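You operate a simulated robot arm through the tools that you are given. There is no shell and no other tool. Be economical: measure what you need, move in short steps, check, and stop when the job is done.

The job below is to be done with a simulated robot arm. You get a single attempt, and the scene is never put back.

JOB
Slide the brown hinge to the right stop and the 60 kg roller to the left; lock both.
Fine: both stand loose in the silver rail; each is locked with its red knob once it meets its stop.

It is judged by the outcome, as a careful person would: the job done as asked, and still so three seconds after it is handed in. It fails if anything else is knocked over, pushed out of place, dropped, spilled or broken.

ROBOT AND FRAMES
A 7-joint arm with a two-finger parallel gripper, fixed in place. Base frame: the origin is at the foot of the arm, x ahead of it, y to its left, z up. Lengths are in m, angles in rad, forces in N, time in s.
With the tool pointing down near the work surface it reaches from about 0.46 to 0.92 m from the base axis. Its first joint turns from -2.007 to 2.007 rad. Payload 3.91 kg.
Tool frame: the origin (TCP) lies between the finger pads and is the grasp point; the fingertips stand 0.03 m ahead of it; z points along the fingers, y is the line along which they close. Largest opening 0.11 m; finger width 0.02, thickness 0.01; the body of the gripper, 0.048 by 0.112 m, starts 0.055 m behind the TCP.
Orientation is told as [roll, pitch, yaw] about the base's x, y, z axes, in that order, counted from this pose: with the fingers straight down and closing along the base's y, the tool's x points along the base's -x, its y along +y and its z along -z.

CONTROLS
- The arm moves only by the tool move_arm. Its argument "rows" is a list of rows, each a list of 7 numbers: the shift along the tool's x, y, z in units of 50 mm (1.0 is 50 mm), then the turn, a rotation vector about the tool's x, y, z in units of 8 degrees (1.0 is 8 degrees), then the closure in counts, from 0 (fully open) to 255 (shut). In form: [[x, y, z, ax, ay, az, jaw], ...]. A call has 1 to 10 rows; each row shifts and turns the commanded pose from where the row before left it, along the tool's axes as they then stand. A call with a number of a shift or a turn outside -1 to 1 is refused whole. Each row takes 0.2 s and may step no farther than 0.05 m and 0.15 rad from the row before; otherwise, or with a gripper value out of range, the whole call is refused. Where a pose cannot be reached the arm comes as near as it can. A force on the tool above 40 N (or 10 N above the force at the start of the call, whichever is more), or a blocked arm, ends the call early, and 0.2 s more pass. The fingers move at their own pace (about 0.153 m/s each) and stop on an object; they squeeze with about 20 N. The grip force told is the motor's: it shows also when the fingers shut on nothing. Time passes only in rows, and 0.2 s behind the last, so rows that do not move let the fingers close. The reply holds the time, the measured pose of the TCP, the force on the tool along the base axes, the opening and the grip force, in the units named above and with some noise, with the torque about the TCP (base axes, N m) and any sound that the robot's microphone picked up.
- Cameras (640 x 400 px; columns grow to the right, rows downward): "scene" is fixed at [0.0518, -0.4989, 1.5204]; the picture's right is [0.04, -1.00, 0.00], its down [-0.72, -0.03, -0.70] and it looks along [0.70, 0.03, -0.72] (base axes); focal length 319 px, centre (320, 200). "wrist" rides on the gripper at [0.072, 0.017, -0.103] in the tool frame; the picture's right is [-0.23, 0.97, 0.00], its down [-0.76, -0.18, -0.62] and it looks along [-0.61, -0.14, 0.78] (tool axes); focal length 222 px, centre (320, 200). There is no depth. A picture from a camera that has moved, and an enlarged one, comes with that camera's place and axes in the base frame and with its lens.
- camera(camera): a new picture of that camera. The clock stands still meanwhile.
- raise_lower(by): slides the trunk up (or, below 0, down) by that many m; the arm rides with it, the base frame stays. It gives what a move gives, with no picture.
- zoom(camera, box): a new picture of the part [left, top, right, bottom] of that camera's present view, enlarged. The clock stands still meanwhile.
- hand_in(): hands the job in; it is judged then, once.

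Go step by step. Nothing tells you positions but the pictures and the camera data: compare them with the known pose of the tool, close in by small moves and look again before you grip or let go. The budget is 120 turns and 68 pictures, counting those below and the enlarged ones. Unless the task says otherwise, let go and move clear before handing in, and close with one line.

The tools are called as a command line: name --pt "numbers of a row" for each row, then --argument value for the rest, lists and objects as JSON in quotes. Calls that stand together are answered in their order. move_arm: Moves the arm, as the interface text tells. Its arguments: {"type":"object","properties":{"rows":{"type":"array","items":{"type":"array","items":{"type":"number"}}}},"required":["rows"]} The other tools are called the same way: raise_lower (by) slides the trunk up or down; camera (camera) takes a picture; zoom (camera, box) takes an enlarged picture of a part of a camera's view; hand_in () hands the job in.

At the start:

```text
time_s: 0.0
tcp_pos: [0.6184, -0.2502, 1.134]
tool_rot: [-0.001, 0.001, -0.001]
wrist_force: [-0.2, -0.1, 1.0]
wrist_torque: [-0.01, -0.05, -0.04]
gripper_width: 0.1099
finger_force: 0.0
trunk travel left (down, up): [-0.725, 0.265]
```

scene: 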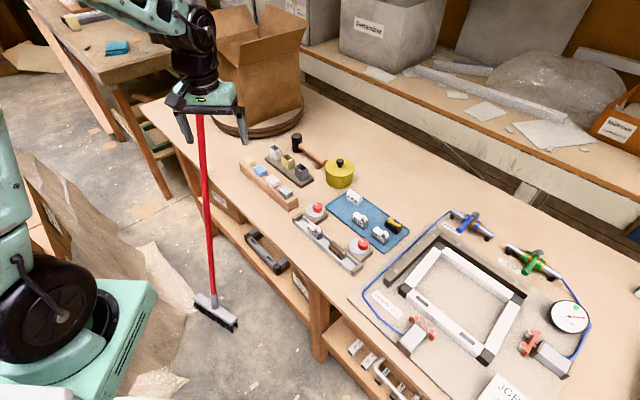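
wrist: 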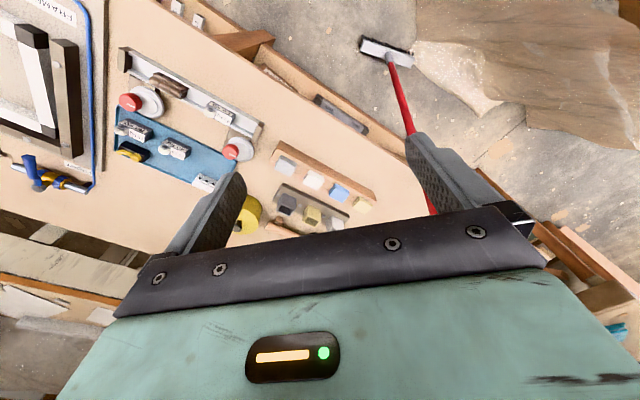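

The silver rail with two red-knobbed stops seems to be at about (330,240) in the scene picture. I'll enlarge it.

zoom --camera "scene" --box '[280, 170, 420, 290]'

zoom --camera "wrist" --box '[90, 30, 290, 200]'

```text
3.33 times, centred on (350, 230) of scene
camera zoom: at [0.0518, -0.4989, 1.5204], right [0.04, -1.0, 0.0], down [-0.72, -0.03, -0.7], along [0.7, 0.03, -0.72], focal length 1062 px, centre (220, 100)
```

zoom: 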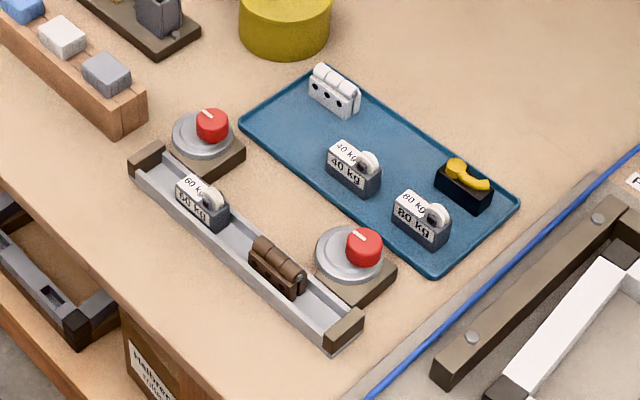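

```text
2.35 times, centred on (190, 115) of wrist
camera zoom: at [0.5452, -0.2329, 1.2362], right [0.23, 0.97, 0.0], down [0.76, -0.18, 0.62], along [0.61, -0.14, -0.78], focal length 523 px, centre (626, 400)
```

zoom: 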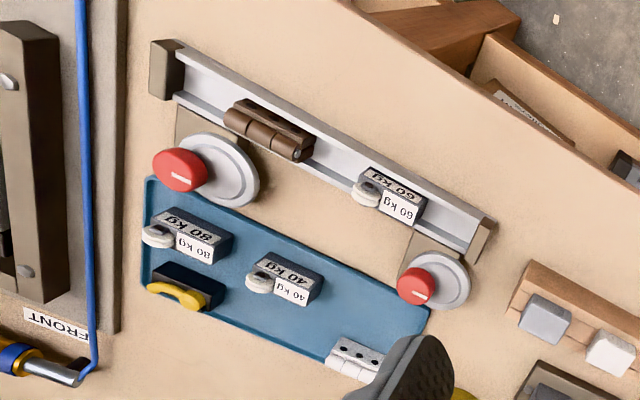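

The rail runs at about 45°, from roughly (0.69,-0.40) to (0.52,-0.58). The knobs are near (0.706,-0.463,0.81) and (0.576,-0.592,0.81). I'll move above it and look closer.

move_arm --pt "0 -1 0 0 0 0 0" --pt "0 -1 0 0 0 0 0" --pt "0 -1 0 0 0 0 0" --pt "0 -1 0 0 0 0 0" --pt "0.8 -1 0 0 0 0 0"

raise_lower --by -0.14

camera --camera "wrist"

```text
refused: row 5 steps farther than a row can; nothing moved
```

```text
time_s: 1.7
tcp_pos: [0.6185, -0.2498, 0.9931]
tool_rot: [0.0, 0.0, 0.001]
wrist_force: [0.2, 0.8, 0.4]
wrist_torque: [-0.02, 0.0, 0.03]
gripper_width: 0.1099
finger_force: 0.2
trunk travel left (down, up): [-0.585, 0.405]
```

```text
63 pictures are left
camera wrist: at [0.5452, -0.2329, 1.0962], right [0.23, 0.97, 0.0], down [0.76, -0.18, 0.62], along [0.61, -0.14, -0.78], focal length 222 px, centre (320, 200)
```

wrist: 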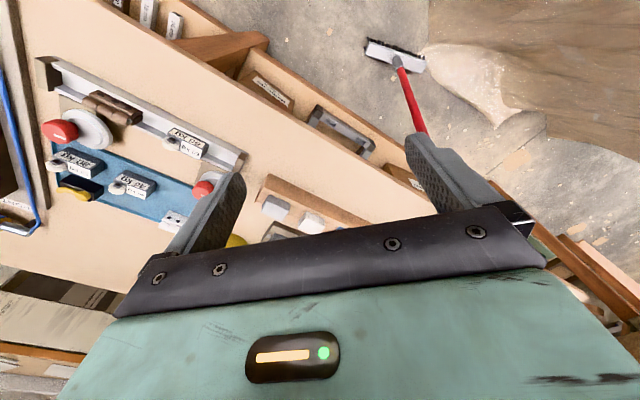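

The first move was refused for step size, so I'll redo it in smaller rows.

move_arm --pt "0 -0.95 0 0 0 0 0" --pt "0 -0.95 0 0 0 0 0" --pt "0.2 -0.9 0 0 0 0 0" --pt "0.2 -0.9 0 0 0 0 0" --pt "0.2 -0.9 0 0 0 0 0"

camera --camera "wrist"

```text
time_s: 2.9
tcp_pos: [0.5877, -0.4799, 0.9921]
tool_rot: [0.001, 0.0, 0.001]
wrist_force: [0.1, 0.3, 0.8]
wrist_torque: [0.01, 0.0, 0.0]
gripper_width: 0.1099
finger_force: 0.0
trunk travel left (down, up): [-0.585, 0.405]
```

```text
62 pictures are left
camera wrist: at [0.5142, -0.4622, 1.095], right [0.23, 0.97, 0.0], down [0.76, -0.18, 0.62], along [0.61, -0.14, -0.78], focal length 222 px, centre (320, 200)
```

wrist: 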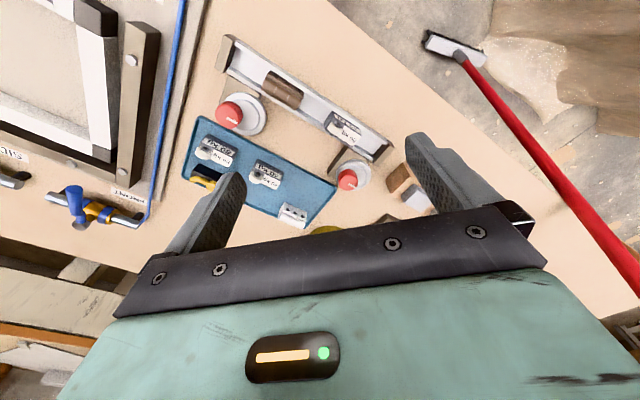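

zoom --camera "wrist" --box '[200, 30, 400, 200]'

zoom --camera "scene" --box '[290, 195, 380, 275]'

```text
2.35 times, centred on (300, 115) of wrist
camera zoom: at [0.5142, -0.4622, 1.095], right [0.23, 0.97, 0.0], down [0.76, -0.18, 0.62], along [0.61, -0.14, -0.78], focal length 523 px, centre (367, 400)
```

zoom: 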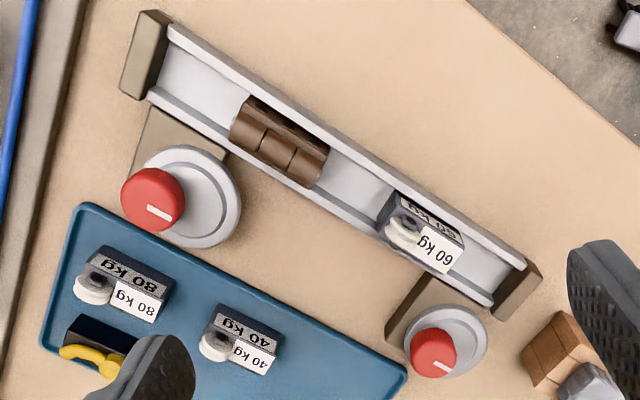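

```text
5.00 times, centred on (335, 235) of scene
camera zoom: at [0.0518, -0.4989, 1.5204], right [0.04, -1.0, 0.0], down [-0.72, -0.03, -0.7], along [0.7, 0.03, -0.72], focal length 1593 px, centre (245, 25)
```

zoom: 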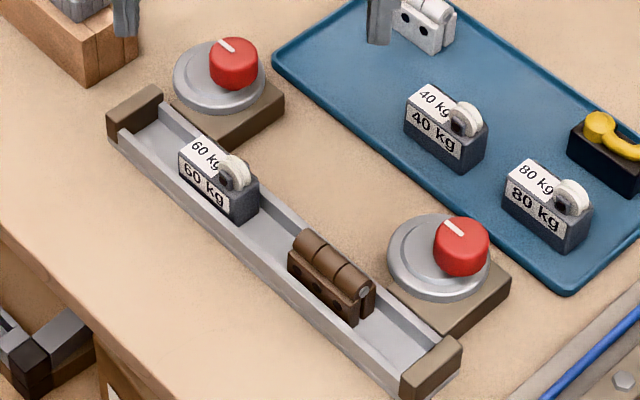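

The red knobs sit off-centre on silver discs, like eccentric cams beside each end of the rail. I'll turn the tool to face across the rail, shut the fingers and come down above the gap between the two parts.

move_arm --pt "-0.5 -0.24 0 0 0 1 255" --pt "0 0 0 0 0 1 255" --pt "0 0 0 0 0 1 255" --pt "0 0 0 0 0 1 255" --pt "0 0 0 0 0 1 255" --pt "0 0 0 0 0 0.63 255" --pt "0 0 0.9 0 0 0 255" --pt "0 0 0.9 0 0 0 255" --pt "0 0 0 0 0 0 255"

camera --camera "wrist"

zoom --camera "scene" --box '[290, 195, 380, 275]'

```text
time_s: 4.9
tcp_pos: [0.6126, -0.491, 0.904]
tool_rot: [0.002, -0.001, -0.785]
wrist_force: [-0.6, -0.8, 0.0]
wrist_torque: [0.0, 0.01, 0.02]
gripper_width: 0.0001
finger_force: 19.9
trunk travel left (down, up): [-0.585, 0.405]
```

```text
59 pictures are left
camera wrist: at [0.5726, -0.4279, 1.0061], right [0.85, 0.53, 0.0], down [0.41, -0.66, 0.62], along [0.33, -0.53, -0.78], focal length 222 px, centre (320, 200)
```

wrist: 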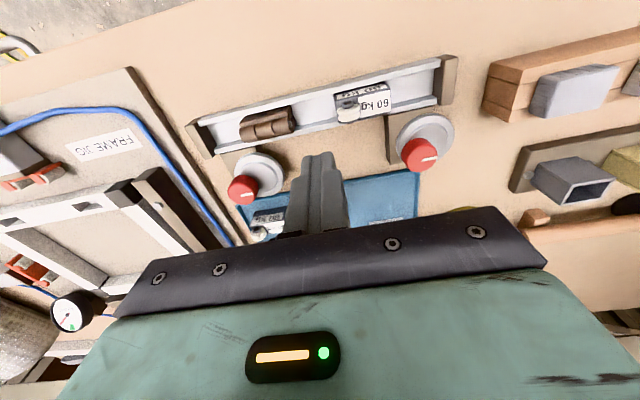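

```text
5.00 times, centred on (335, 235) of scene
camera zoom: at [0.0518, -0.4989, 1.5204], right [0.04, -1.0, 0.0], down [-0.72, -0.03, -0.7], along [0.7, 0.03, -0.72], focal length 1593 px, centre (245, 25)
```

zoom: 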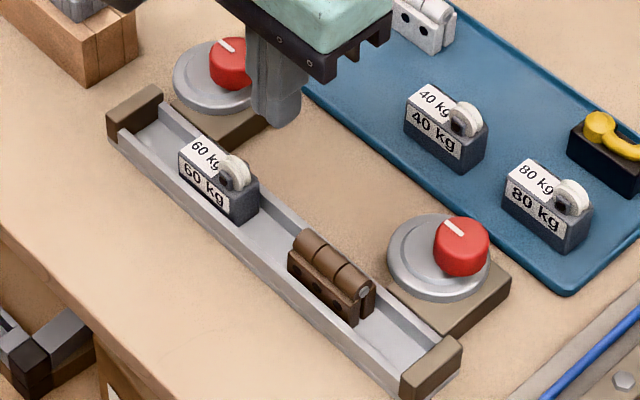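

zoom --camera "wrist" --box '[180, 50, 470, 220]'

```text
2.21 times, centred on (325, 135) of wrist
camera zoom: at [0.5726, -0.4279, 1.0061], right [0.85, 0.53, 0.0], down [0.41, -0.66, 0.62], along [0.33, -0.53, -0.78], focal length 490 px, centre (309, 343)
```

zoom: 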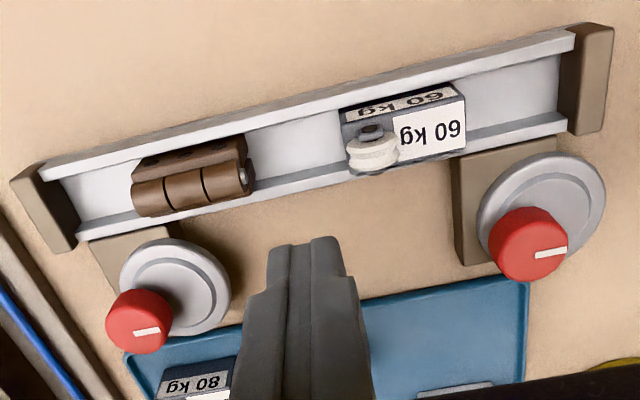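

I'm above the gap between the parts, which is about 45 mm. I'll centre on it and go down to just above the rail walls.

move_arm --pt "0.2 -0.085 0 0 0 0 255" --pt "0 0 0.7 0 0 0 255" --pt "0 0 0.7 0 0 0 255" --pt "0 0 0.2 0 0 0 255"

camera --camera "wrist"

zoom --camera "scene" --box '[290, 195, 380, 275]'

```text
time_s: 5.9
tcp_pos: [0.6044, -0.4887, 0.8234]
tool_rot: [-0.001, 0.001, -0.786]
wrist_force: [0.3, 0.2, -0.8]
wrist_torque: [0.02, 0.0, -0.02]
gripper_width: 0.0
finger_force: 20.4
trunk travel left (down, up): [-0.585, 0.405]
```

```text
56 pictures are left
camera wrist: at [0.5647, -0.4252, 0.9264], right [0.85, 0.53, 0.0], down [0.41, -0.66, 0.62], along [0.33, -0.53, -0.78], focal length 222 px, centre (320, 200)
```

wrist: 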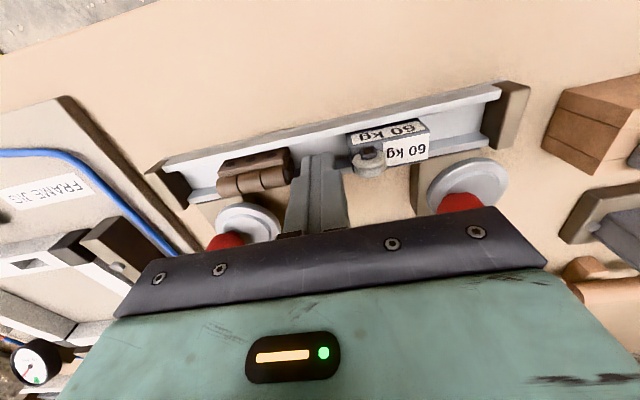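

```text
5.00 times, centred on (335, 235) of scene
camera zoom: at [0.0518, -0.4989, 1.5204], right [0.04, -1.0, 0.0], down [-0.72, -0.03, -0.7], along [0.7, 0.03, -0.72], focal length 1593 px, centre (245, 25)
```

zoom: 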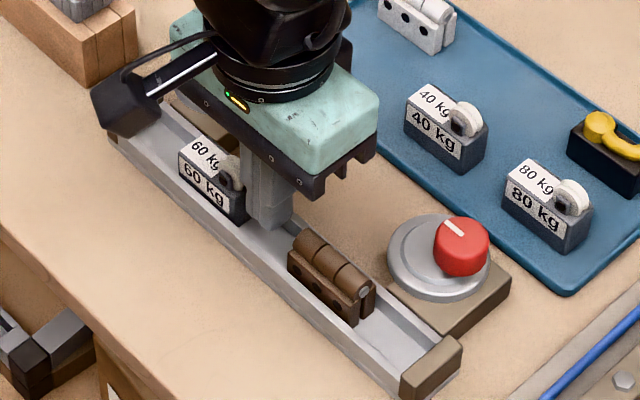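

The fingertips are in the gap, clear of both parts. I'll lower slightly and then push the hinge toward the right stop in small steps.

move_arm --pt "0 0 0.12 0 0 0 255" --pt "0 -0.1 0 0 0 0 255" --pt "0 -0.1 0 0 0 0 255" --pt "0 -0.1 0 0 0 0 255" --pt "0 -0.1 0 0 0 0 255" --pt "0 -0.1 0 0 0 0 255"

zoom --camera "wrist" --box '[130, 60, 530, 260]'

```text
time_s: 7.3
tcp_pos: [0.5869, -0.5052, 0.8165]
tool_rot: [-0.001, 0.0, -0.785]
wrist_force: [0.1, 0.3, 0.3]
wrist_torque: [0.01, 0.01, 0.04]
gripper_width: 0.0001
finger_force: 19.9
trunk travel left (down, up): [-0.585, 0.405]
```

```text
1.60 times, centred on (330, 160) of wrist
camera zoom: at [0.5467, -0.442, 0.9199], right [0.85, 0.53, 0.0], down [0.41, -0.66, 0.62], along [0.33, -0.53, -0.78], focal length 355 px, centre (304, 264)
```

zoom: 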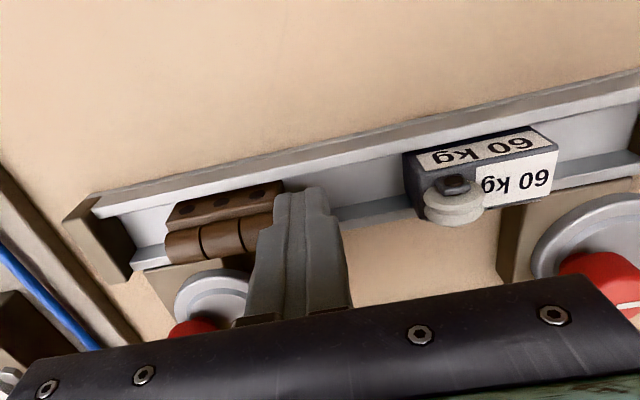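

The finger is about to touch the hinge. I'll keep pushing.

move_arm --pt "0 -0.1 0 0 0 0 255" --pt "0 -0.1 0 0 0 0 255" --pt "0 -0.1 0 0 0 0 255" --pt "0 -0.1 0 0 0 0 255" --pt "0 -0.1 0 0 0 0 255"

zoom --camera "wrist" --box '[130, 60, 530, 260]'

zoom --camera "scene" --box '[290, 195, 380, 275]'

```text
time_s: 8.5
tcp_pos: [0.5668, -0.5231, 0.8163]
tool_rot: [-0.001, 0.0, -0.785]
wrist_force: [-0.4, -0.3, -0.5]
wrist_torque: [0.02, 0.03, -0.02]
gripper_width: 0.0002
finger_force: 20.0
trunk travel left (down, up): [-0.585, 0.405]
```

```text
1.60 times, centred on (330, 160) of wrist
camera zoom: at [0.5275, -0.4596, 0.9198], right [0.85, 0.53, 0.0], down [0.41, -0.66, 0.62], along [0.33, -0.53, -0.78], focal length 355 px, centre (304, 264)
```

zoom: 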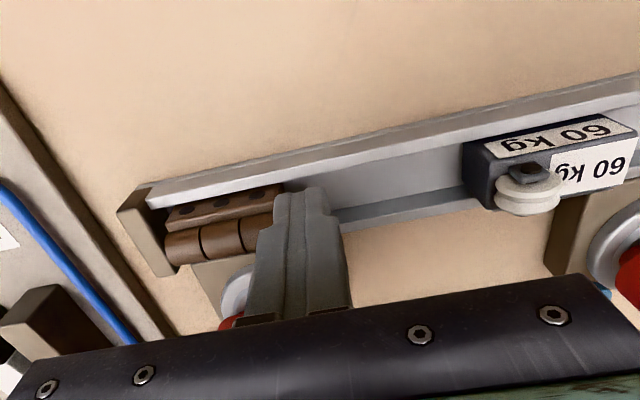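

```text
5.00 times, centred on (335, 235) of scene
camera zoom: at [0.0518, -0.4989, 1.5204], right [0.04, -1.0, 0.0], down [-0.72, -0.03, -0.7], along [0.7, 0.03, -0.72], focal length 1593 px, centre (245, 25)
```

zoom: 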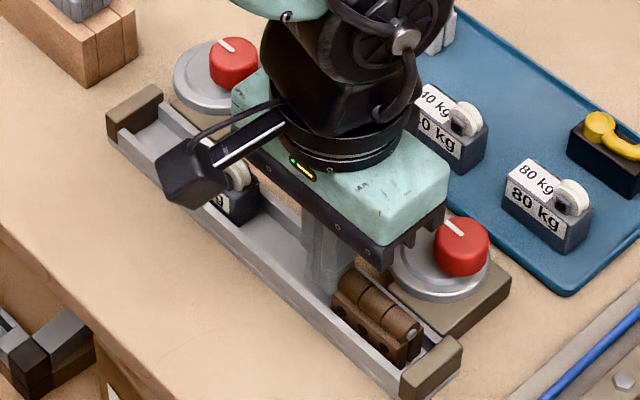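

The hinge slides freely and is nearly at the right stop. I'll make smaller pushes until the force rises.

move_arm --pt "0 -0.06 0 0 0 0 255" --pt "0 -0.06 0 0 0 0 255" --pt "0 -0.04 0 0 0 0 255"

zoom --camera "wrist" --box '[130, 60, 530, 260]'

```text
time_s: 9.3
tcp_pos: [0.5621, -0.5295, 0.8179]
tool_rot: [0.0, 0.001, -0.785]
wrist_force: [-0.8, -0.3, 0.6]
wrist_torque: [0.01, 0.0, 0.0]
gripper_width: 0.0002
finger_force: 19.8
trunk travel left (down, up): [-0.585, 0.405]
```

```text
1.60 times, centred on (330, 160) of wrist
camera zoom: at [0.5225, -0.4655, 0.9203], right [0.85, 0.53, 0.0], down [0.41, -0.66, 0.62], along [0.33, -0.53, -0.78], focal length 355 px, centre (304, 264)
```

zoom: 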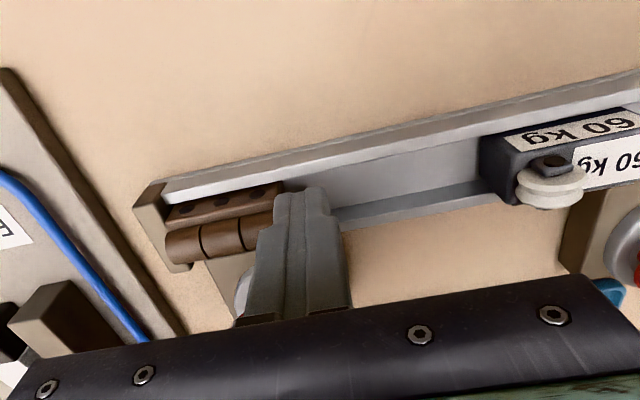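

move_arm --pt "0 -0.04 0 0 0 0 255" --pt "0 -0.04 0 0 0 0 255" --pt "0 -0.02 0 0 0 0 255"

zoom --camera "wrist" --box '[180, 100, 380, 220]'

```text
time_s: 10.1
tcp_pos: [0.5601, -0.5304, 0.8164]
tool_rot: [0.001, -0.001, -0.782]
wrist_force: [11.5, 10.9, 4.3]
wrist_torque: [0.25, -0.28, -0.04]
gripper_width: 0.0
finger_force: 19.6
trunk travel left (down, up): [-0.585, 0.405]
```

```text
3.20 times, centred on (280, 160) of wrist
camera zoom: at [0.5209, -0.4674, 0.9203], right [0.85, 0.53, 0.0], down [0.41, -0.66, 0.62], along [0.33, -0.53, -0.78], focal length 711 px, centre (448, 328)
```

zoom: 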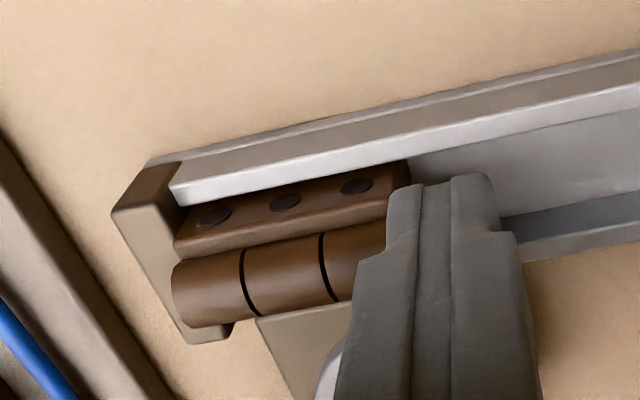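

The hinge is on the right stop (about 16 N of contact). I'll go back along the rail and push the roller left.

move_arm --pt "0 0.3 0 0 0 0 255" --pt "0 0.3 0 0 0 0 255" --pt "0 0.3 0 0 0 0 255" --pt "0 0.2 0 0 0 0 255" --pt "0 0.1 0 0 0 0 255" --pt "0 0.1 0 0 0 0 255"

camera --camera "wrist"

```text
time_s: 11.5
tcp_pos: [0.604, -0.4864, 0.8169]
tool_rot: [0.002, 0.0, -0.786]
wrist_force: [0.2, -0.6, -0.9]
wrist_torque: [0.01, 0.02, -0.02]
gripper_width: 0.0
finger_force: 19.5
trunk travel left (down, up): [-0.585, 0.405]
```

```text
49 pictures are left
camera wrist: at [0.5649, -0.4224, 0.9198], right [0.85, 0.53, 0.0], down [0.41, -0.66, 0.62], along [0.33, -0.53, -0.78], focal length 222 px, centre (320, 200)
```

wrist: 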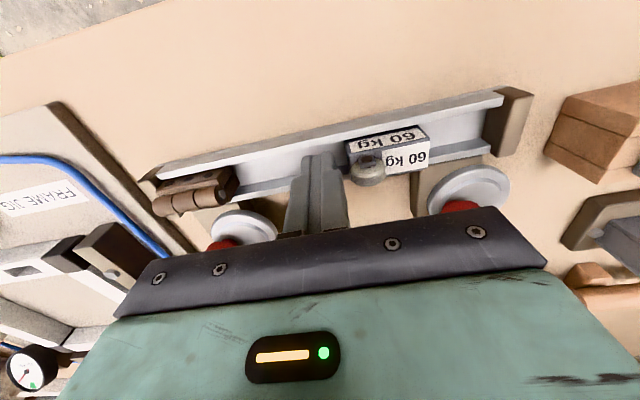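

move_arm --pt "0 0.1 0 0 0 0 255" --pt "0 0.1 0 0 0 0 255" --pt "0 0.1 0 0 0 0 255" --pt "0 0.1 0 0 0 0 255" --pt "0 0.1 0 0 0 0 255"

camera --camera "wrist"

```text
time_s: 12.7
tcp_pos: [0.6213, -0.4692, 0.8154]
tool_rot: [0.0, 0.001, -0.784]
wrist_force: [0.7, 0.6, 0.0]
wrist_torque: [0.01, 0.02, 0.0]
gripper_width: 0.0
finger_force: 19.5
trunk travel left (down, up): [-0.585, 0.405]
```

```text
48 pictures are left
camera wrist: at [0.5823, -0.4056, 0.9202], right [0.85, 0.53, 0.0], down [0.41, -0.66, 0.62], along [0.33, -0.53, -0.78], focal length 222 px, centre (320, 200)
```

wrist: 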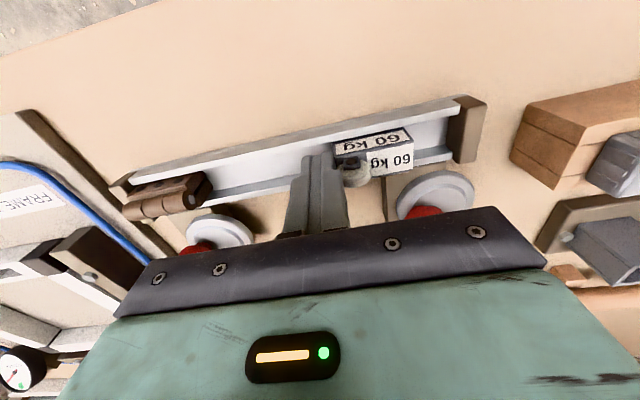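

The finger is now on the roller, with about 25 mm left to the stop. I'll keep pushing.

move_arm --pt "0 0.1 0 0 0 0 255" --pt "0 0.1 0 0 0 0 255" --pt "0 0.1 0 0 0 0 255" --pt "0 0.06 0 0 0 0 255" --pt "0 0.04 0 0 0 0 255"

camera --camera "wrist"

```text
time_s: 13.9
tcp_pos: [0.6355, -0.4552, 0.8158]
tool_rot: [0.001, -0.001, -0.787]
wrist_force: [1.0, 0.0, 0.6]
wrist_torque: [-0.03, 0.03, 0.01]
gripper_width: 0.0
finger_force: 20.1
trunk travel left (down, up): [-0.585, 0.405]
```

```text
47 pictures are left
camera wrist: at [0.5968, -0.3903, 0.9197], right [0.85, 0.53, 0.0], down [0.41, -0.66, 0.62], along [0.33, -0.53, -0.78], focal length 222 px, centre (320, 200)
```

wrist: 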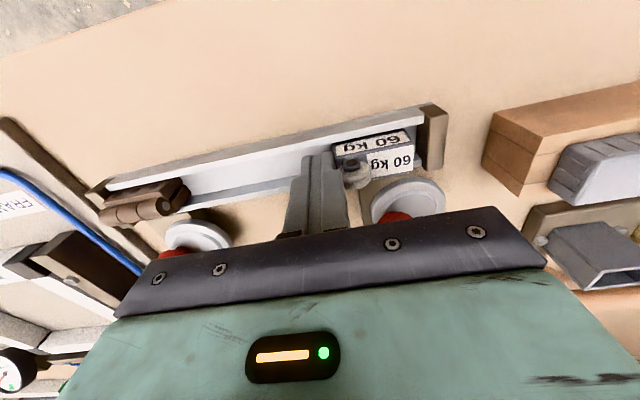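

move_arm --pt "0 0.05 0 0 0 0 255" --pt "0 0.04 0 0 0 0 255" --pt "0 0.03 0 0 0 0 255"

zoom --camera "wrist" --box '[270, 80, 470, 220]'

```text
time_s: 14.7
tcp_pos: [0.6404, -0.4498, 0.8167]
tool_rot: [0.0, 0.0, -0.785]
wrist_force: [0.3, -0.6, 0.3]
wrist_torque: [-0.02, -0.01, -0.02]
gripper_width: 0.0
finger_force: 19.8
trunk travel left (down, up): [-0.585, 0.405]
```

```text
2.86 times, centred on (370, 150) of wrist
camera zoom: at [0.6012, -0.3865, 0.9195], right [0.85, 0.53, 0.0], down [0.41, -0.66, 0.62], along [0.33, -0.53, -0.78], focal length 635 px, centre (177, 343)
```

zoom: 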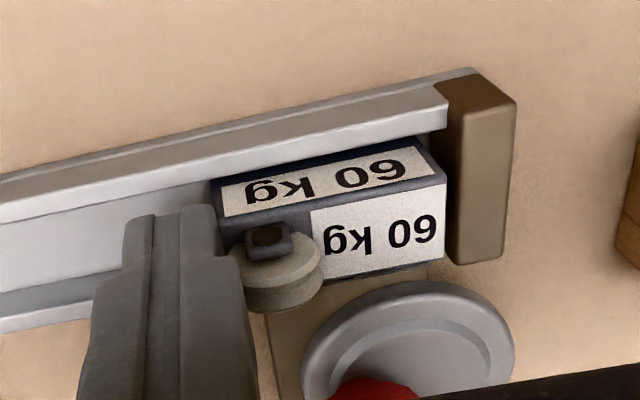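

move_arm --pt "0 0.04 0 0 0 0 255" --pt "0 0.03 0 0 0 0 255"

```text
time_s: 15.3
tcp_pos: [0.6427, -0.4474, 0.8142]
tool_rot: [0.001, 0.0, -0.786]
wrist_force: [-0.4, 1.0, -0.6]
wrist_torque: [0.02, 0.02, 0.0]
gripper_width: 0.0
finger_force: 20.3
trunk travel left (down, up): [-0.585, 0.405]
```

move_arm --pt "0 0.04 0 0 0 0 255" --pt "0 0.03 0 0 0 0 255"

zoom --camera "wrist" --box '[270, 80, 470, 220]'

```text
time_s: 15.9
tcp_pos: [0.6436, -0.4478, 0.8171]
tool_rot: [-0.002, 0.0, -0.787]
wrist_force: [-6.6, -4.9, 0.4]
wrist_torque: [-0.12, 0.14, -0.01]
gripper_width: 0.0
finger_force: 20.2
trunk travel left (down, up): [-0.585, 0.405]
```

```text
2.86 times, centred on (370, 150) of wrist
camera zoom: at [0.605, -0.383, 0.92], right [0.85, 0.53, 0.0], down [0.41, -0.66, 0.62], along [0.33, -0.53, -0.78], focal length 635 px, centre (177, 343)
```

zoom: 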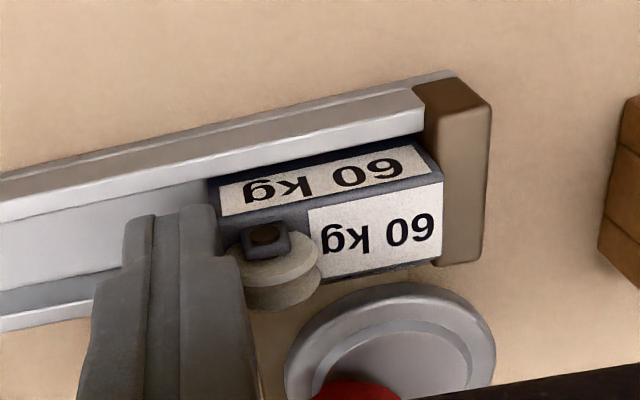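

The roller is at the left stop. I'll back off, rise, open the fingers, and look at the left knob before turning it.

move_arm --pt "0 -0.2 0 0 0 0 255" --pt "0 0 -0.8 0 0 0 255" --pt "0 0 -0.9 0 0 0 120" --pt "0.3 0.9 0 0 0 0 120" --pt "0.3 0.5 0 0 0 0 120"

camera --camera "wrist"

zoom --camera "wrist" --box '[180, 50, 420, 210]'

```text
time_s: 17.1
tcp_pos: [0.6679, -0.3813, 0.9022]
tool_rot: [-0.001, 0.002, -0.785]
wrist_force: [0.0, 0.5, 1.0]
wrist_torque: [-0.01, 0.01, -0.02]
gripper_width: 0.0583
finger_force: 0.0
trunk travel left (down, up): [-0.585, 0.405]
```

```text
44 pictures are left
camera wrist: at [0.6278, -0.3183, 1.005], right [0.85, 0.53, 0.0], down [0.41, -0.66, 0.62], along [0.33, -0.53, -0.78], focal length 222 px, centre (320, 200)
```

wrist: 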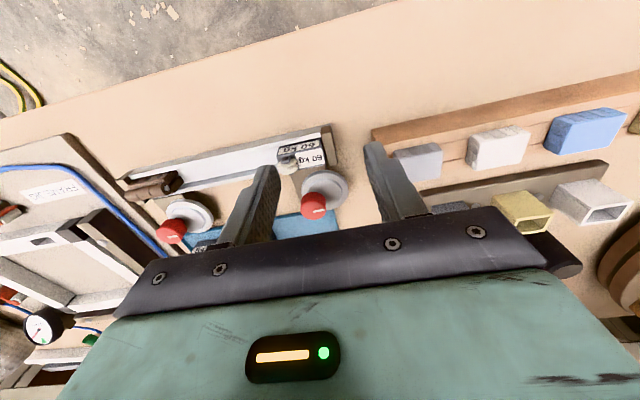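

```text
2.50 times, centred on (300, 130) of wrist
camera zoom: at [0.6278, -0.3183, 1.005], right [0.85, 0.53, 0.0], down [0.41, -0.66, 0.62], along [0.33, -0.53, -0.78], focal length 555 px, centre (370, 375)
```

zoom: 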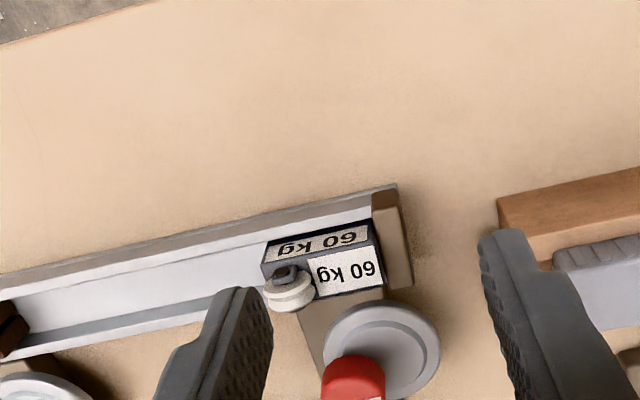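

The knob is at about (0.706,-0.461), 30 mm wide, with its mark and the disc offset pointing along the rail toward the left. Turning it counter-clockwise should swing the disc toward the roller. I'll position over it.

move_arm --pt "-0.84 -0.3 0 0 0 0 120" --pt "-0.83 -0.3 0 0 0 0 120" --pt "0 0 0.5 0 0 0 120"

camera --camera "wrist"

zoom --camera "scene" --box '[290, 185, 380, 265]'

```text
time_s: 17.9
tcp_pos: [0.7046, -0.4637, 0.8771]
tool_rot: [0.0, -0.001, -0.784]
wrist_force: [-0.4, -0.4, -0.6]
wrist_torque: [-0.01, -0.01, -0.01]
gripper_width: 0.0584
finger_force: 0.1
trunk travel left (down, up): [-0.585, 0.405]
```

```text
42 pictures are left
camera wrist: at [0.665, -0.3988, 0.9801], right [0.85, 0.53, 0.0], down [0.41, -0.66, 0.62], along [0.33, -0.53, -0.78], focal length 222 px, centre (320, 200)
```

wrist: 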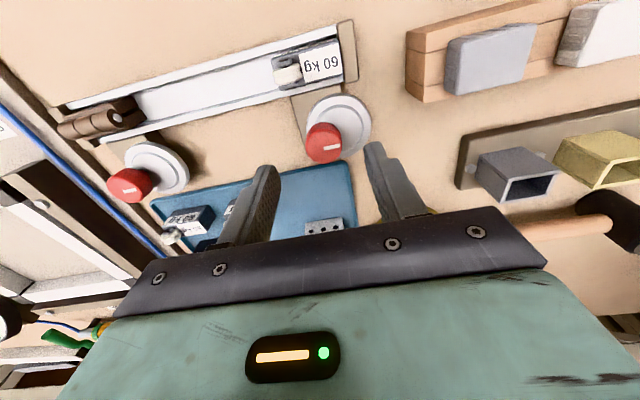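

```text
5.00 times, centred on (335, 225) of scene
camera zoom: at [0.0518, -0.4989, 1.5204], right [0.04, -1.0, 0.0], down [-0.72, -0.03, -0.7], along [0.7, 0.03, -0.72], focal length 1593 px, centre (245, 75)
```

zoom: 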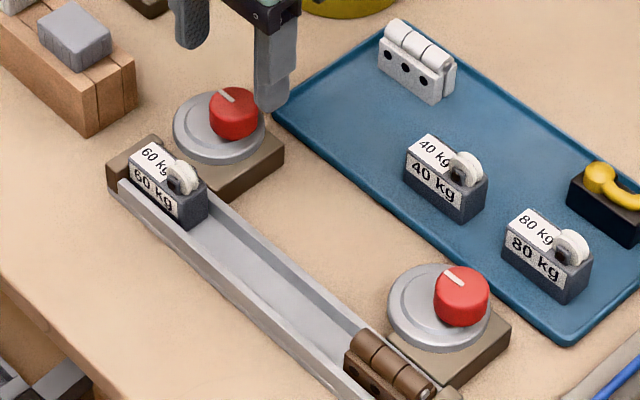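

The parts are at their stops and the fingers straddle the left knob. I'll descend around it.

move_arm --pt "0.03 0.06 0.4 0 0 0 120" --pt "0 0 0.34 0 0 0 120" --pt "0 0 0 0 0 0 120"

camera --camera "wrist"

zoom --camera "scene" --box '[290, 185, 350, 235]'

```text
time_s: 18.7
tcp_pos: [0.7063, -0.4599, 0.8398]
tool_rot: [-0.001, 0.002, -0.785]
wrist_force: [0.2, 0.4, -0.2]
wrist_torque: [0.01, 0.01, 0.0]
gripper_width: 0.0583
finger_force: 0.0
trunk travel left (down, up): [-0.585, 0.405]
```

```text
40 pictures are left
camera wrist: at [0.6662, -0.3958, 0.943], right [0.85, 0.53, 0.0], down [0.41, -0.66, 0.62], along [0.33, -0.53, -0.78], focal length 222 px, centre (320, 200)
```

wrist: 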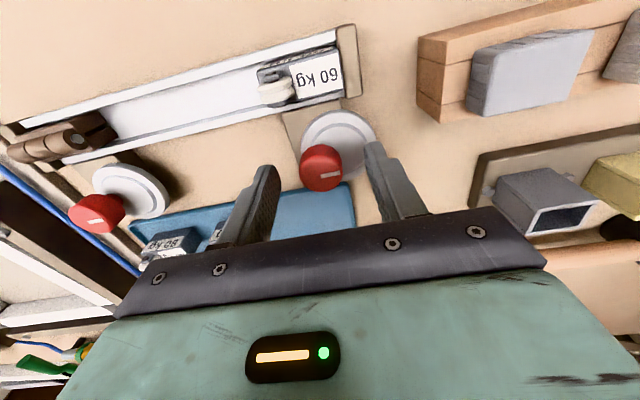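

```text
8.00 times, centred on (320, 210) of scene
camera zoom: at [0.0518, -0.4989, 1.5204], right [0.04, -1.0, 0.0], down [-0.72, -0.03, -0.7], along [0.7, 0.03, -0.72], focal length 2549 px, centre (320, 120)
```

zoom: 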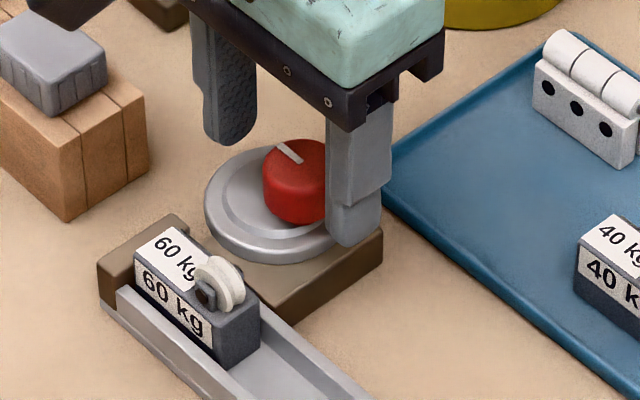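

The fingers are centred on the knob about two-thirds of the way down it. I'll close on it.

move_arm --pt "0 0 0.04 0 0 0 200" --pt "0 0 0 0 0 0 255" --pt "0 0 0 0 0 0 255"

move_arm --pt "0 0 0 0 0 -1 255" --pt "0 0 0 0 0 -1 255" --pt "0 0 0 0 0 0 255"

zoom --camera "scene" --box '[290, 185, 350, 235]'

```text
time_s: 19.5
tcp_pos: [0.705, -0.4599, 0.8408]
tool_rot: [0.001, -0.002, -0.784]
wrist_force: [-3.7, -2.4, 14.1]
wrist_torque: [0.54, 0.73, 0.01]
gripper_width: 0.0289
finger_force: 44.8
trunk travel left (down, up): [-0.585, 0.405]
```

```text
time_s: 20.3
tcp_pos: [0.7037, -0.4616, 0.8401]
tool_rot: [-0.002, -0.001, -0.506]
wrist_force: [-10.8, -7.2, 16.2]
wrist_torque: [-0.6, -0.05, -0.05]
gripper_width: 0.0288
finger_force: 44.6
trunk travel left (down, up): [-0.585, 0.405]
```

```text
8.00 times, centred on (320, 210) of scene
camera zoom: at [0.0518, -0.4989, 1.5204], right [0.04, -1.0, 0.0], down [-0.72, -0.03, -0.7], along [0.7, 0.03, -0.72], focal length 2549 px, centre (320, 120)
```

zoom: 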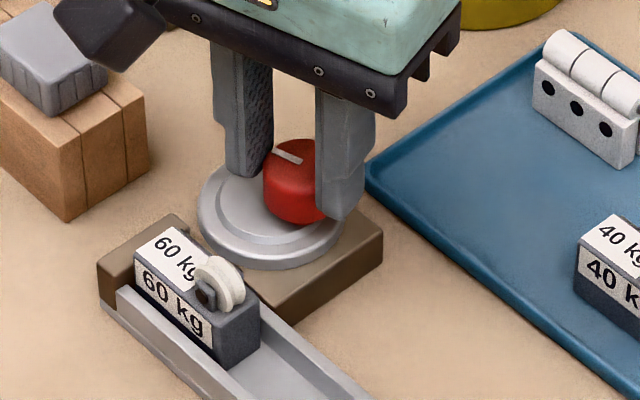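

The cam disc turns toward the roller, so this is the right direction. The tips press lightly on the disc, so I'll ease up a touch and continue turning.

move_arm --pt "0.02 -0.04 -0.04 0 0 0 255" --pt "0 0 0 0 0 -1 255" --pt "0 0 0 0 0 -1 255" --pt "0 0 0 0 0 0 255"

zoom --camera "scene" --box '[290, 185, 350, 235]'

```text
time_s: 21.3
tcp_pos: [0.7049, -0.4627, 0.8389]
tool_rot: [-0.002, -0.002, -0.227]
wrist_force: [6.4, -22.9, -4.6]
wrist_torque: [-0.87, -0.49, -0.07]
gripper_width: 0.0289
finger_force: 44.9
trunk travel left (down, up): [-0.585, 0.405]
```

```text
8.00 times, centred on (320, 210) of scene
camera zoom: at [0.0518, -0.4989, 1.5204], right [0.04, -1.0, 0.0], down [-0.72, -0.03, -0.7], along [0.7, 0.03, -0.72], focal length 2549 px, centre (320, 120)
```

zoom: 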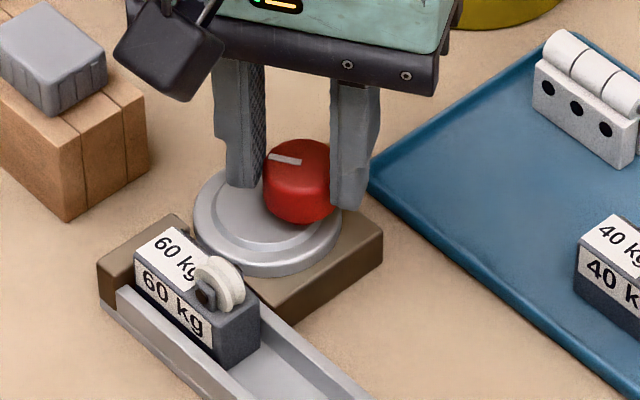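

Good rotation of the cam. I'll relieve the side force by shifting a little and continue.

move_arm --pt "-0.02 -0.06 0.0 0 0 0 255" --pt "0 0 0 0 0 -0.7 255" --pt "0 0 0 0 0 -0.7 255" --pt "0 0 0 0 0 0 255"

zoom --camera "scene" --box '[290, 185, 350, 235]'

```text
time_s: 22.3
tcp_pos: [0.7042, -0.4638, 0.8387]
tool_rot: [0.0, 0.001, -0.029]
wrist_force: [4.0, -11.2, -1.5]
wrist_torque: [-0.26, 0.61, -0.03]
gripper_width: 0.029
finger_force: 45.1
trunk travel left (down, up): [-0.585, 0.405]
```

```text
8.00 times, centred on (320, 210) of scene
camera zoom: at [0.0518, -0.4989, 1.5204], right [0.04, -1.0, 0.0], down [-0.72, -0.03, -0.7], along [0.7, 0.03, -0.72], focal length 2549 px, centre (320, 120)
```

zoom: 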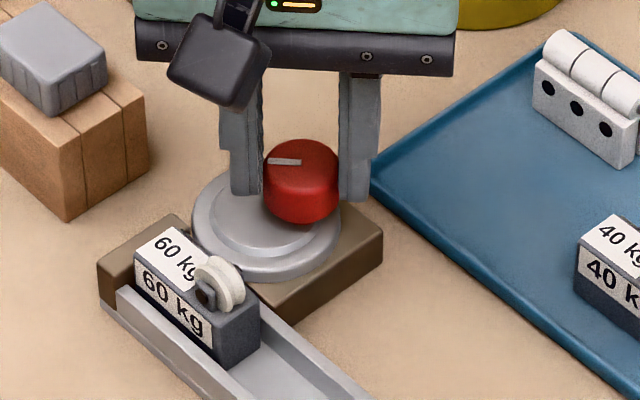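

move_arm --pt "0 -0.03 0.0 0 0 0 255" --pt "0 0 0 0 0 -0.6 255" --pt "0 0 0 0 0 -0.6 255" --pt "0 0 0 0 0 -0.6 255" --pt "0 0 0 0 0 0 255"

zoom --camera "scene" --box '[290, 185, 350, 235]'

zoom --camera "wrist" --box '[210, 40, 450, 220]'

```text
time_s: 23.5
tcp_pos: [0.704, -0.4655, 0.8389]
tool_rot: [0.001, -0.001, 0.221]
wrist_force: [-1.8, -1.9, -5.4]
wrist_torque: [-0.16, 0.23, -0.02]
gripper_width: 0.0289
finger_force: 45.5
trunk travel left (down, up): [-0.585, 0.405]
```

```text
8.00 times, centred on (320, 210) of scene
camera zoom: at [0.0518, -0.4989, 1.5204], right [0.04, -1.0, 0.0], down [-0.72, -0.03, -0.7], along [0.7, 0.03, -0.72], focal length 2549 px, centre (320, 120)
```

zoom: 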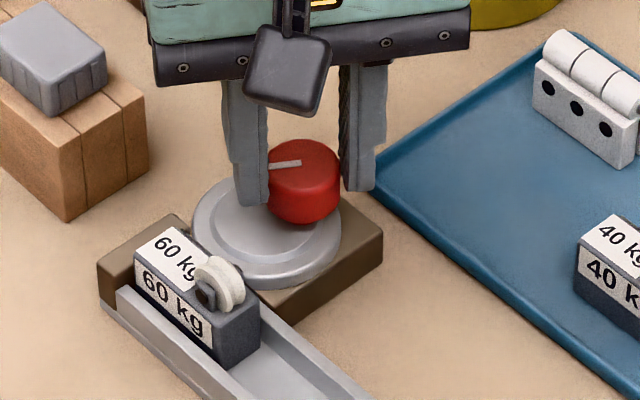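

```text
2.22 times, centred on (330, 130) of wrist
camera zoom: at [0.6295, -0.4636, 0.9429], right [0.01, 1.0, 0.0], down [0.78, -0.01, 0.62], along [0.62, 0.0, -0.78], focal length 494 px, centre (298, 356)
```

zoom: 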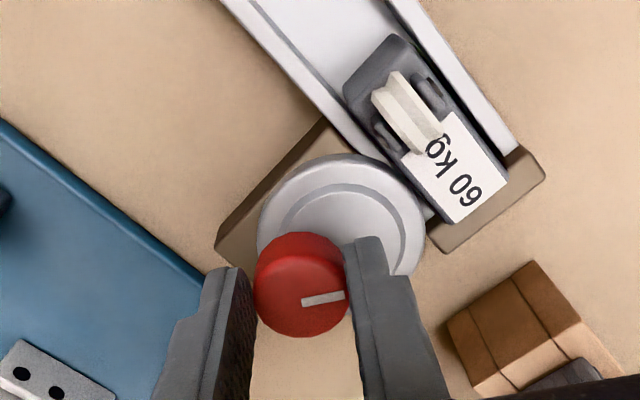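

The disc is now close against the block, with torque still low. I'll continue in smaller steps.

move_arm --pt "0 0 0 0 0 -0.6 255" --pt "0 0 0 0 0 -0.6 255" --pt "0 0 0 0 0 -0.6 255" --pt "0 0 0 0 0 0 255"

zoom --camera "wrist" --box '[210, 40, 450, 220]'

```text
time_s: 24.5
tcp_pos: [0.7049, -0.466, 0.8401]
tool_rot: [-0.001, 0.001, 0.471]
wrist_force: [0.8, -6.6, -8.4]
wrist_torque: [-0.36, 0.01, -0.04]
gripper_width: 0.0287
finger_force: 44.8
trunk travel left (down, up): [-0.585, 0.405]
```

```text
2.22 times, centred on (330, 130) of wrist
camera zoom: at [0.6319, -0.4831, 0.9428], right [-0.24, 0.97, 0.0], down [0.76, 0.19, 0.62], along [0.61, 0.15, -0.78], focal length 494 px, centre (298, 356)
```

zoom: 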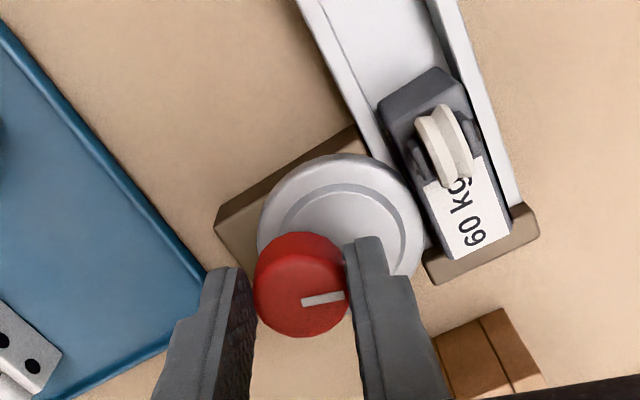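

move_arm --pt "0 0 0 0 0 -0.6 255" --pt "0 0 0 0 0 -0.6 255" --pt "0 0 0 0 0 -0.6 255" --pt "0 0 0 0 0 0 255"

zoom --camera "wrist" --box '[210, 40, 450, 220]'

```text
time_s: 25.5
tcp_pos: [0.7043, -0.4669, 0.8384]
tool_rot: [-0.003, 0.0, 0.723]
wrist_force: [10.5, -21.6, -8.8]
wrist_torque: [-0.64, -0.5, -0.07]
gripper_width: 0.0292
finger_force: 44.5
trunk travel left (down, up): [-0.585, 0.405]
```

```text
2.22 times, centred on (330, 130) of wrist
camera zoom: at [0.639, -0.5012, 0.9428], right [-0.47, 0.88, 0.0], down [0.69, 0.37, 0.62], along [0.55, 0.29, -0.78], focal length 494 px, centre (298, 356)
```

zoom: 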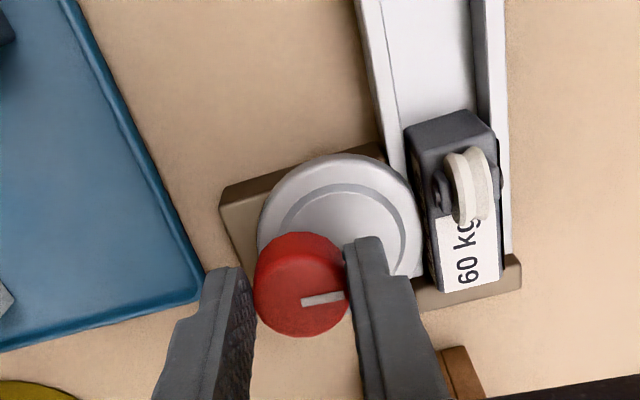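

move_arm --pt "0 -0.03 0 0 0 0 255" --pt "0 0 0 0 0 -0.5 255" --pt "0 0 0 0 0 -0.5 255" --pt "0 0 0 0 0 0 255"

zoom --camera "wrist" --box '[250, 40, 430, 180]'

zoom --camera "scene" --box '[290, 195, 350, 245]'

```text
time_s: 26.5
tcp_pos: [0.7059, -0.4682, 0.8401]
tool_rot: [-0.003, 0.001, 0.862]
wrist_force: [13.0, -25.3, -2.6]
wrist_torque: [-0.51, -0.37, -0.41]
gripper_width: 0.029
finger_force: 45.1
trunk travel left (down, up): [-0.585, 0.405]
```

```text
2.86 times, centred on (340, 110) of wrist
camera zoom: at [0.6449, -0.5107, 0.943], right [-0.59, 0.81, 0.0], down [0.63, 0.46, 0.62], along [0.5, 0.37, -0.78], focal length 635 px, centre (263, 457)
```

zoom: 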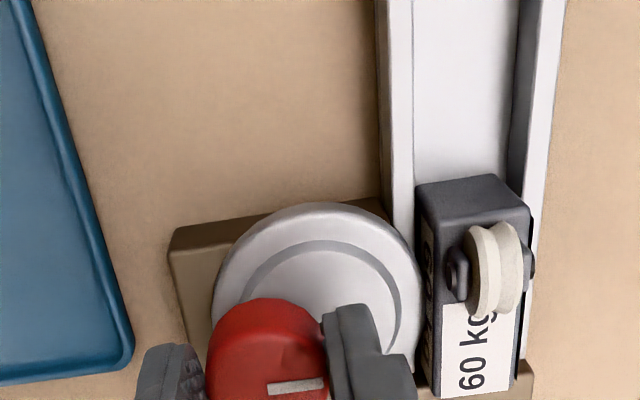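

```text
8.00 times, centred on (320, 220) of scene
camera zoom: at [0.0518, -0.4989, 1.5204], right [0.04, -1.0, 0.0], down [-0.72, -0.03, -0.7], along [0.7, 0.03, -0.72], focal length 2549 px, centre (320, 40)
```

zoom: 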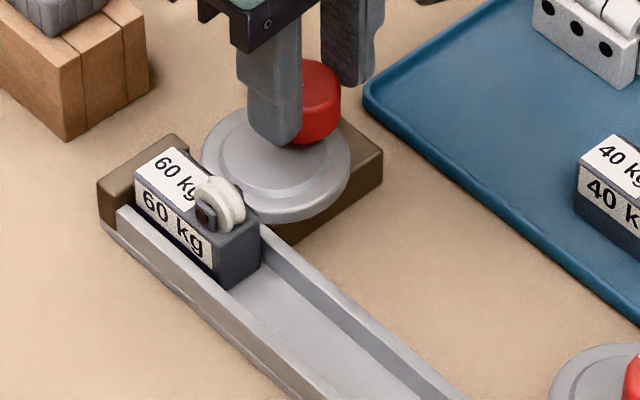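

Resisting torque has appeared (-0.41 N m), so the cam is biting. One more small turn will show whether it's firm.

move_arm --pt "0 0 0 0 0 -0.4 255" --pt "0 0 0 0 0 -0.3 255" --pt "0 0 0 0 0 0 255"

zoom --camera "wrist" --box '[250, 40, 430, 180]'

```text
time_s: 27.3
tcp_pos: [0.7054, -0.4682, 0.8411]
tool_rot: [-0.004, 0.0, 0.96]
wrist_force: [16.4, -26.9, -0.1]
wrist_torque: [-0.9, -0.45, -0.7]
gripper_width: 0.0288
finger_force: 44.9
trunk travel left (down, up): [-0.585, 0.405]
```

```text
2.86 times, centred on (340, 110) of wrist
camera zoom: at [0.6498, -0.5161, 0.9431], right [-0.67, 0.74, 0.0], down [0.58, 0.52, 0.62], along [0.47, 0.41, -0.78], focal length 635 px, centre (263, 457)
```

zoom: 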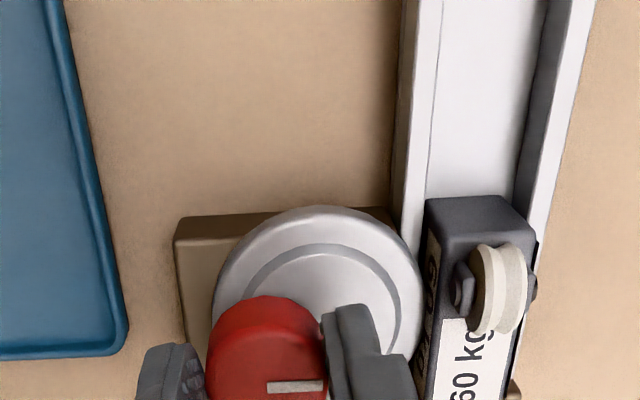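

Torque is -0.7 N m, so it's firm. I'll release a little, rise, and check that the roller is still on its stop.

move_arm --pt "0 0 0 0 0 0 158" --pt "0 0 0 0 0 0 158" --pt "0 0 -0.8 0 0 0 158" --pt "0 0 -0.9 0 0 0 158"

zoom --camera "wrist" --box '[230, 0, 450, 160]'

zoom --camera "scene" --box '[290, 195, 380, 275]'

```text
time_s: 28.3
tcp_pos: [0.7062, -0.4658, 0.9245]
tool_rot: [0.002, -0.001, 0.958]
wrist_force: [-0.2, -0.1, -0.5]
wrist_torque: [-0.03, 0.0, 0.04]
gripper_width: 0.0417
finger_force: 0.0
trunk travel left (down, up): [-0.585, 0.405]
```

```text
2.50 times, centred on (340, 80) of wrist
camera zoom: at [0.6508, -0.5152, 1.0278], right [-0.67, 0.74, 0.0], down [0.58, 0.52, 0.62], along [0.46, 0.42, -0.78], focal length 555 px, centre (270, 500)
```

zoom: 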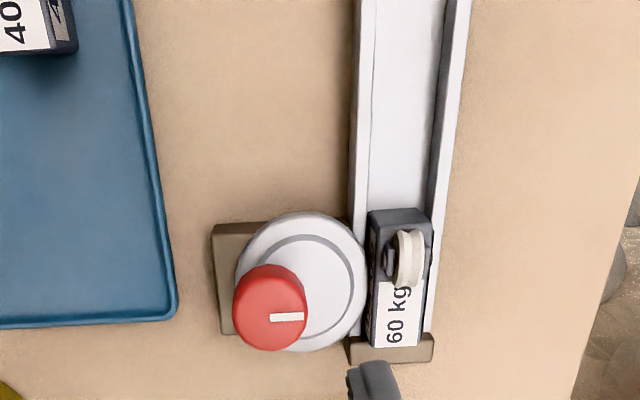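

```text
5.00 times, centred on (335, 235) of scene
camera zoom: at [0.0518, -0.4989, 1.5204], right [0.04, -1.0, 0.0], down [-0.72, -0.03, -0.7], along [0.7, 0.03, -0.72], focal length 1593 px, centre (245, 25)
```

zoom: 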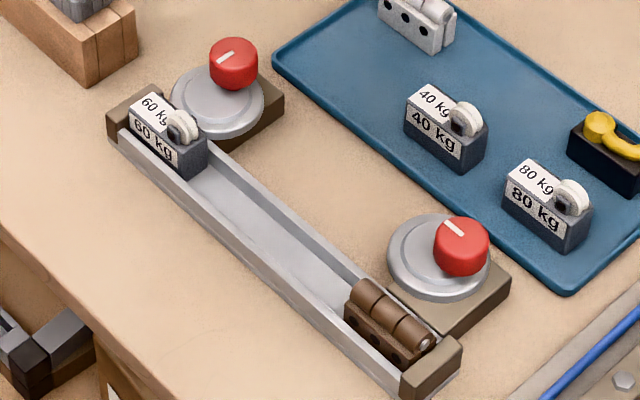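

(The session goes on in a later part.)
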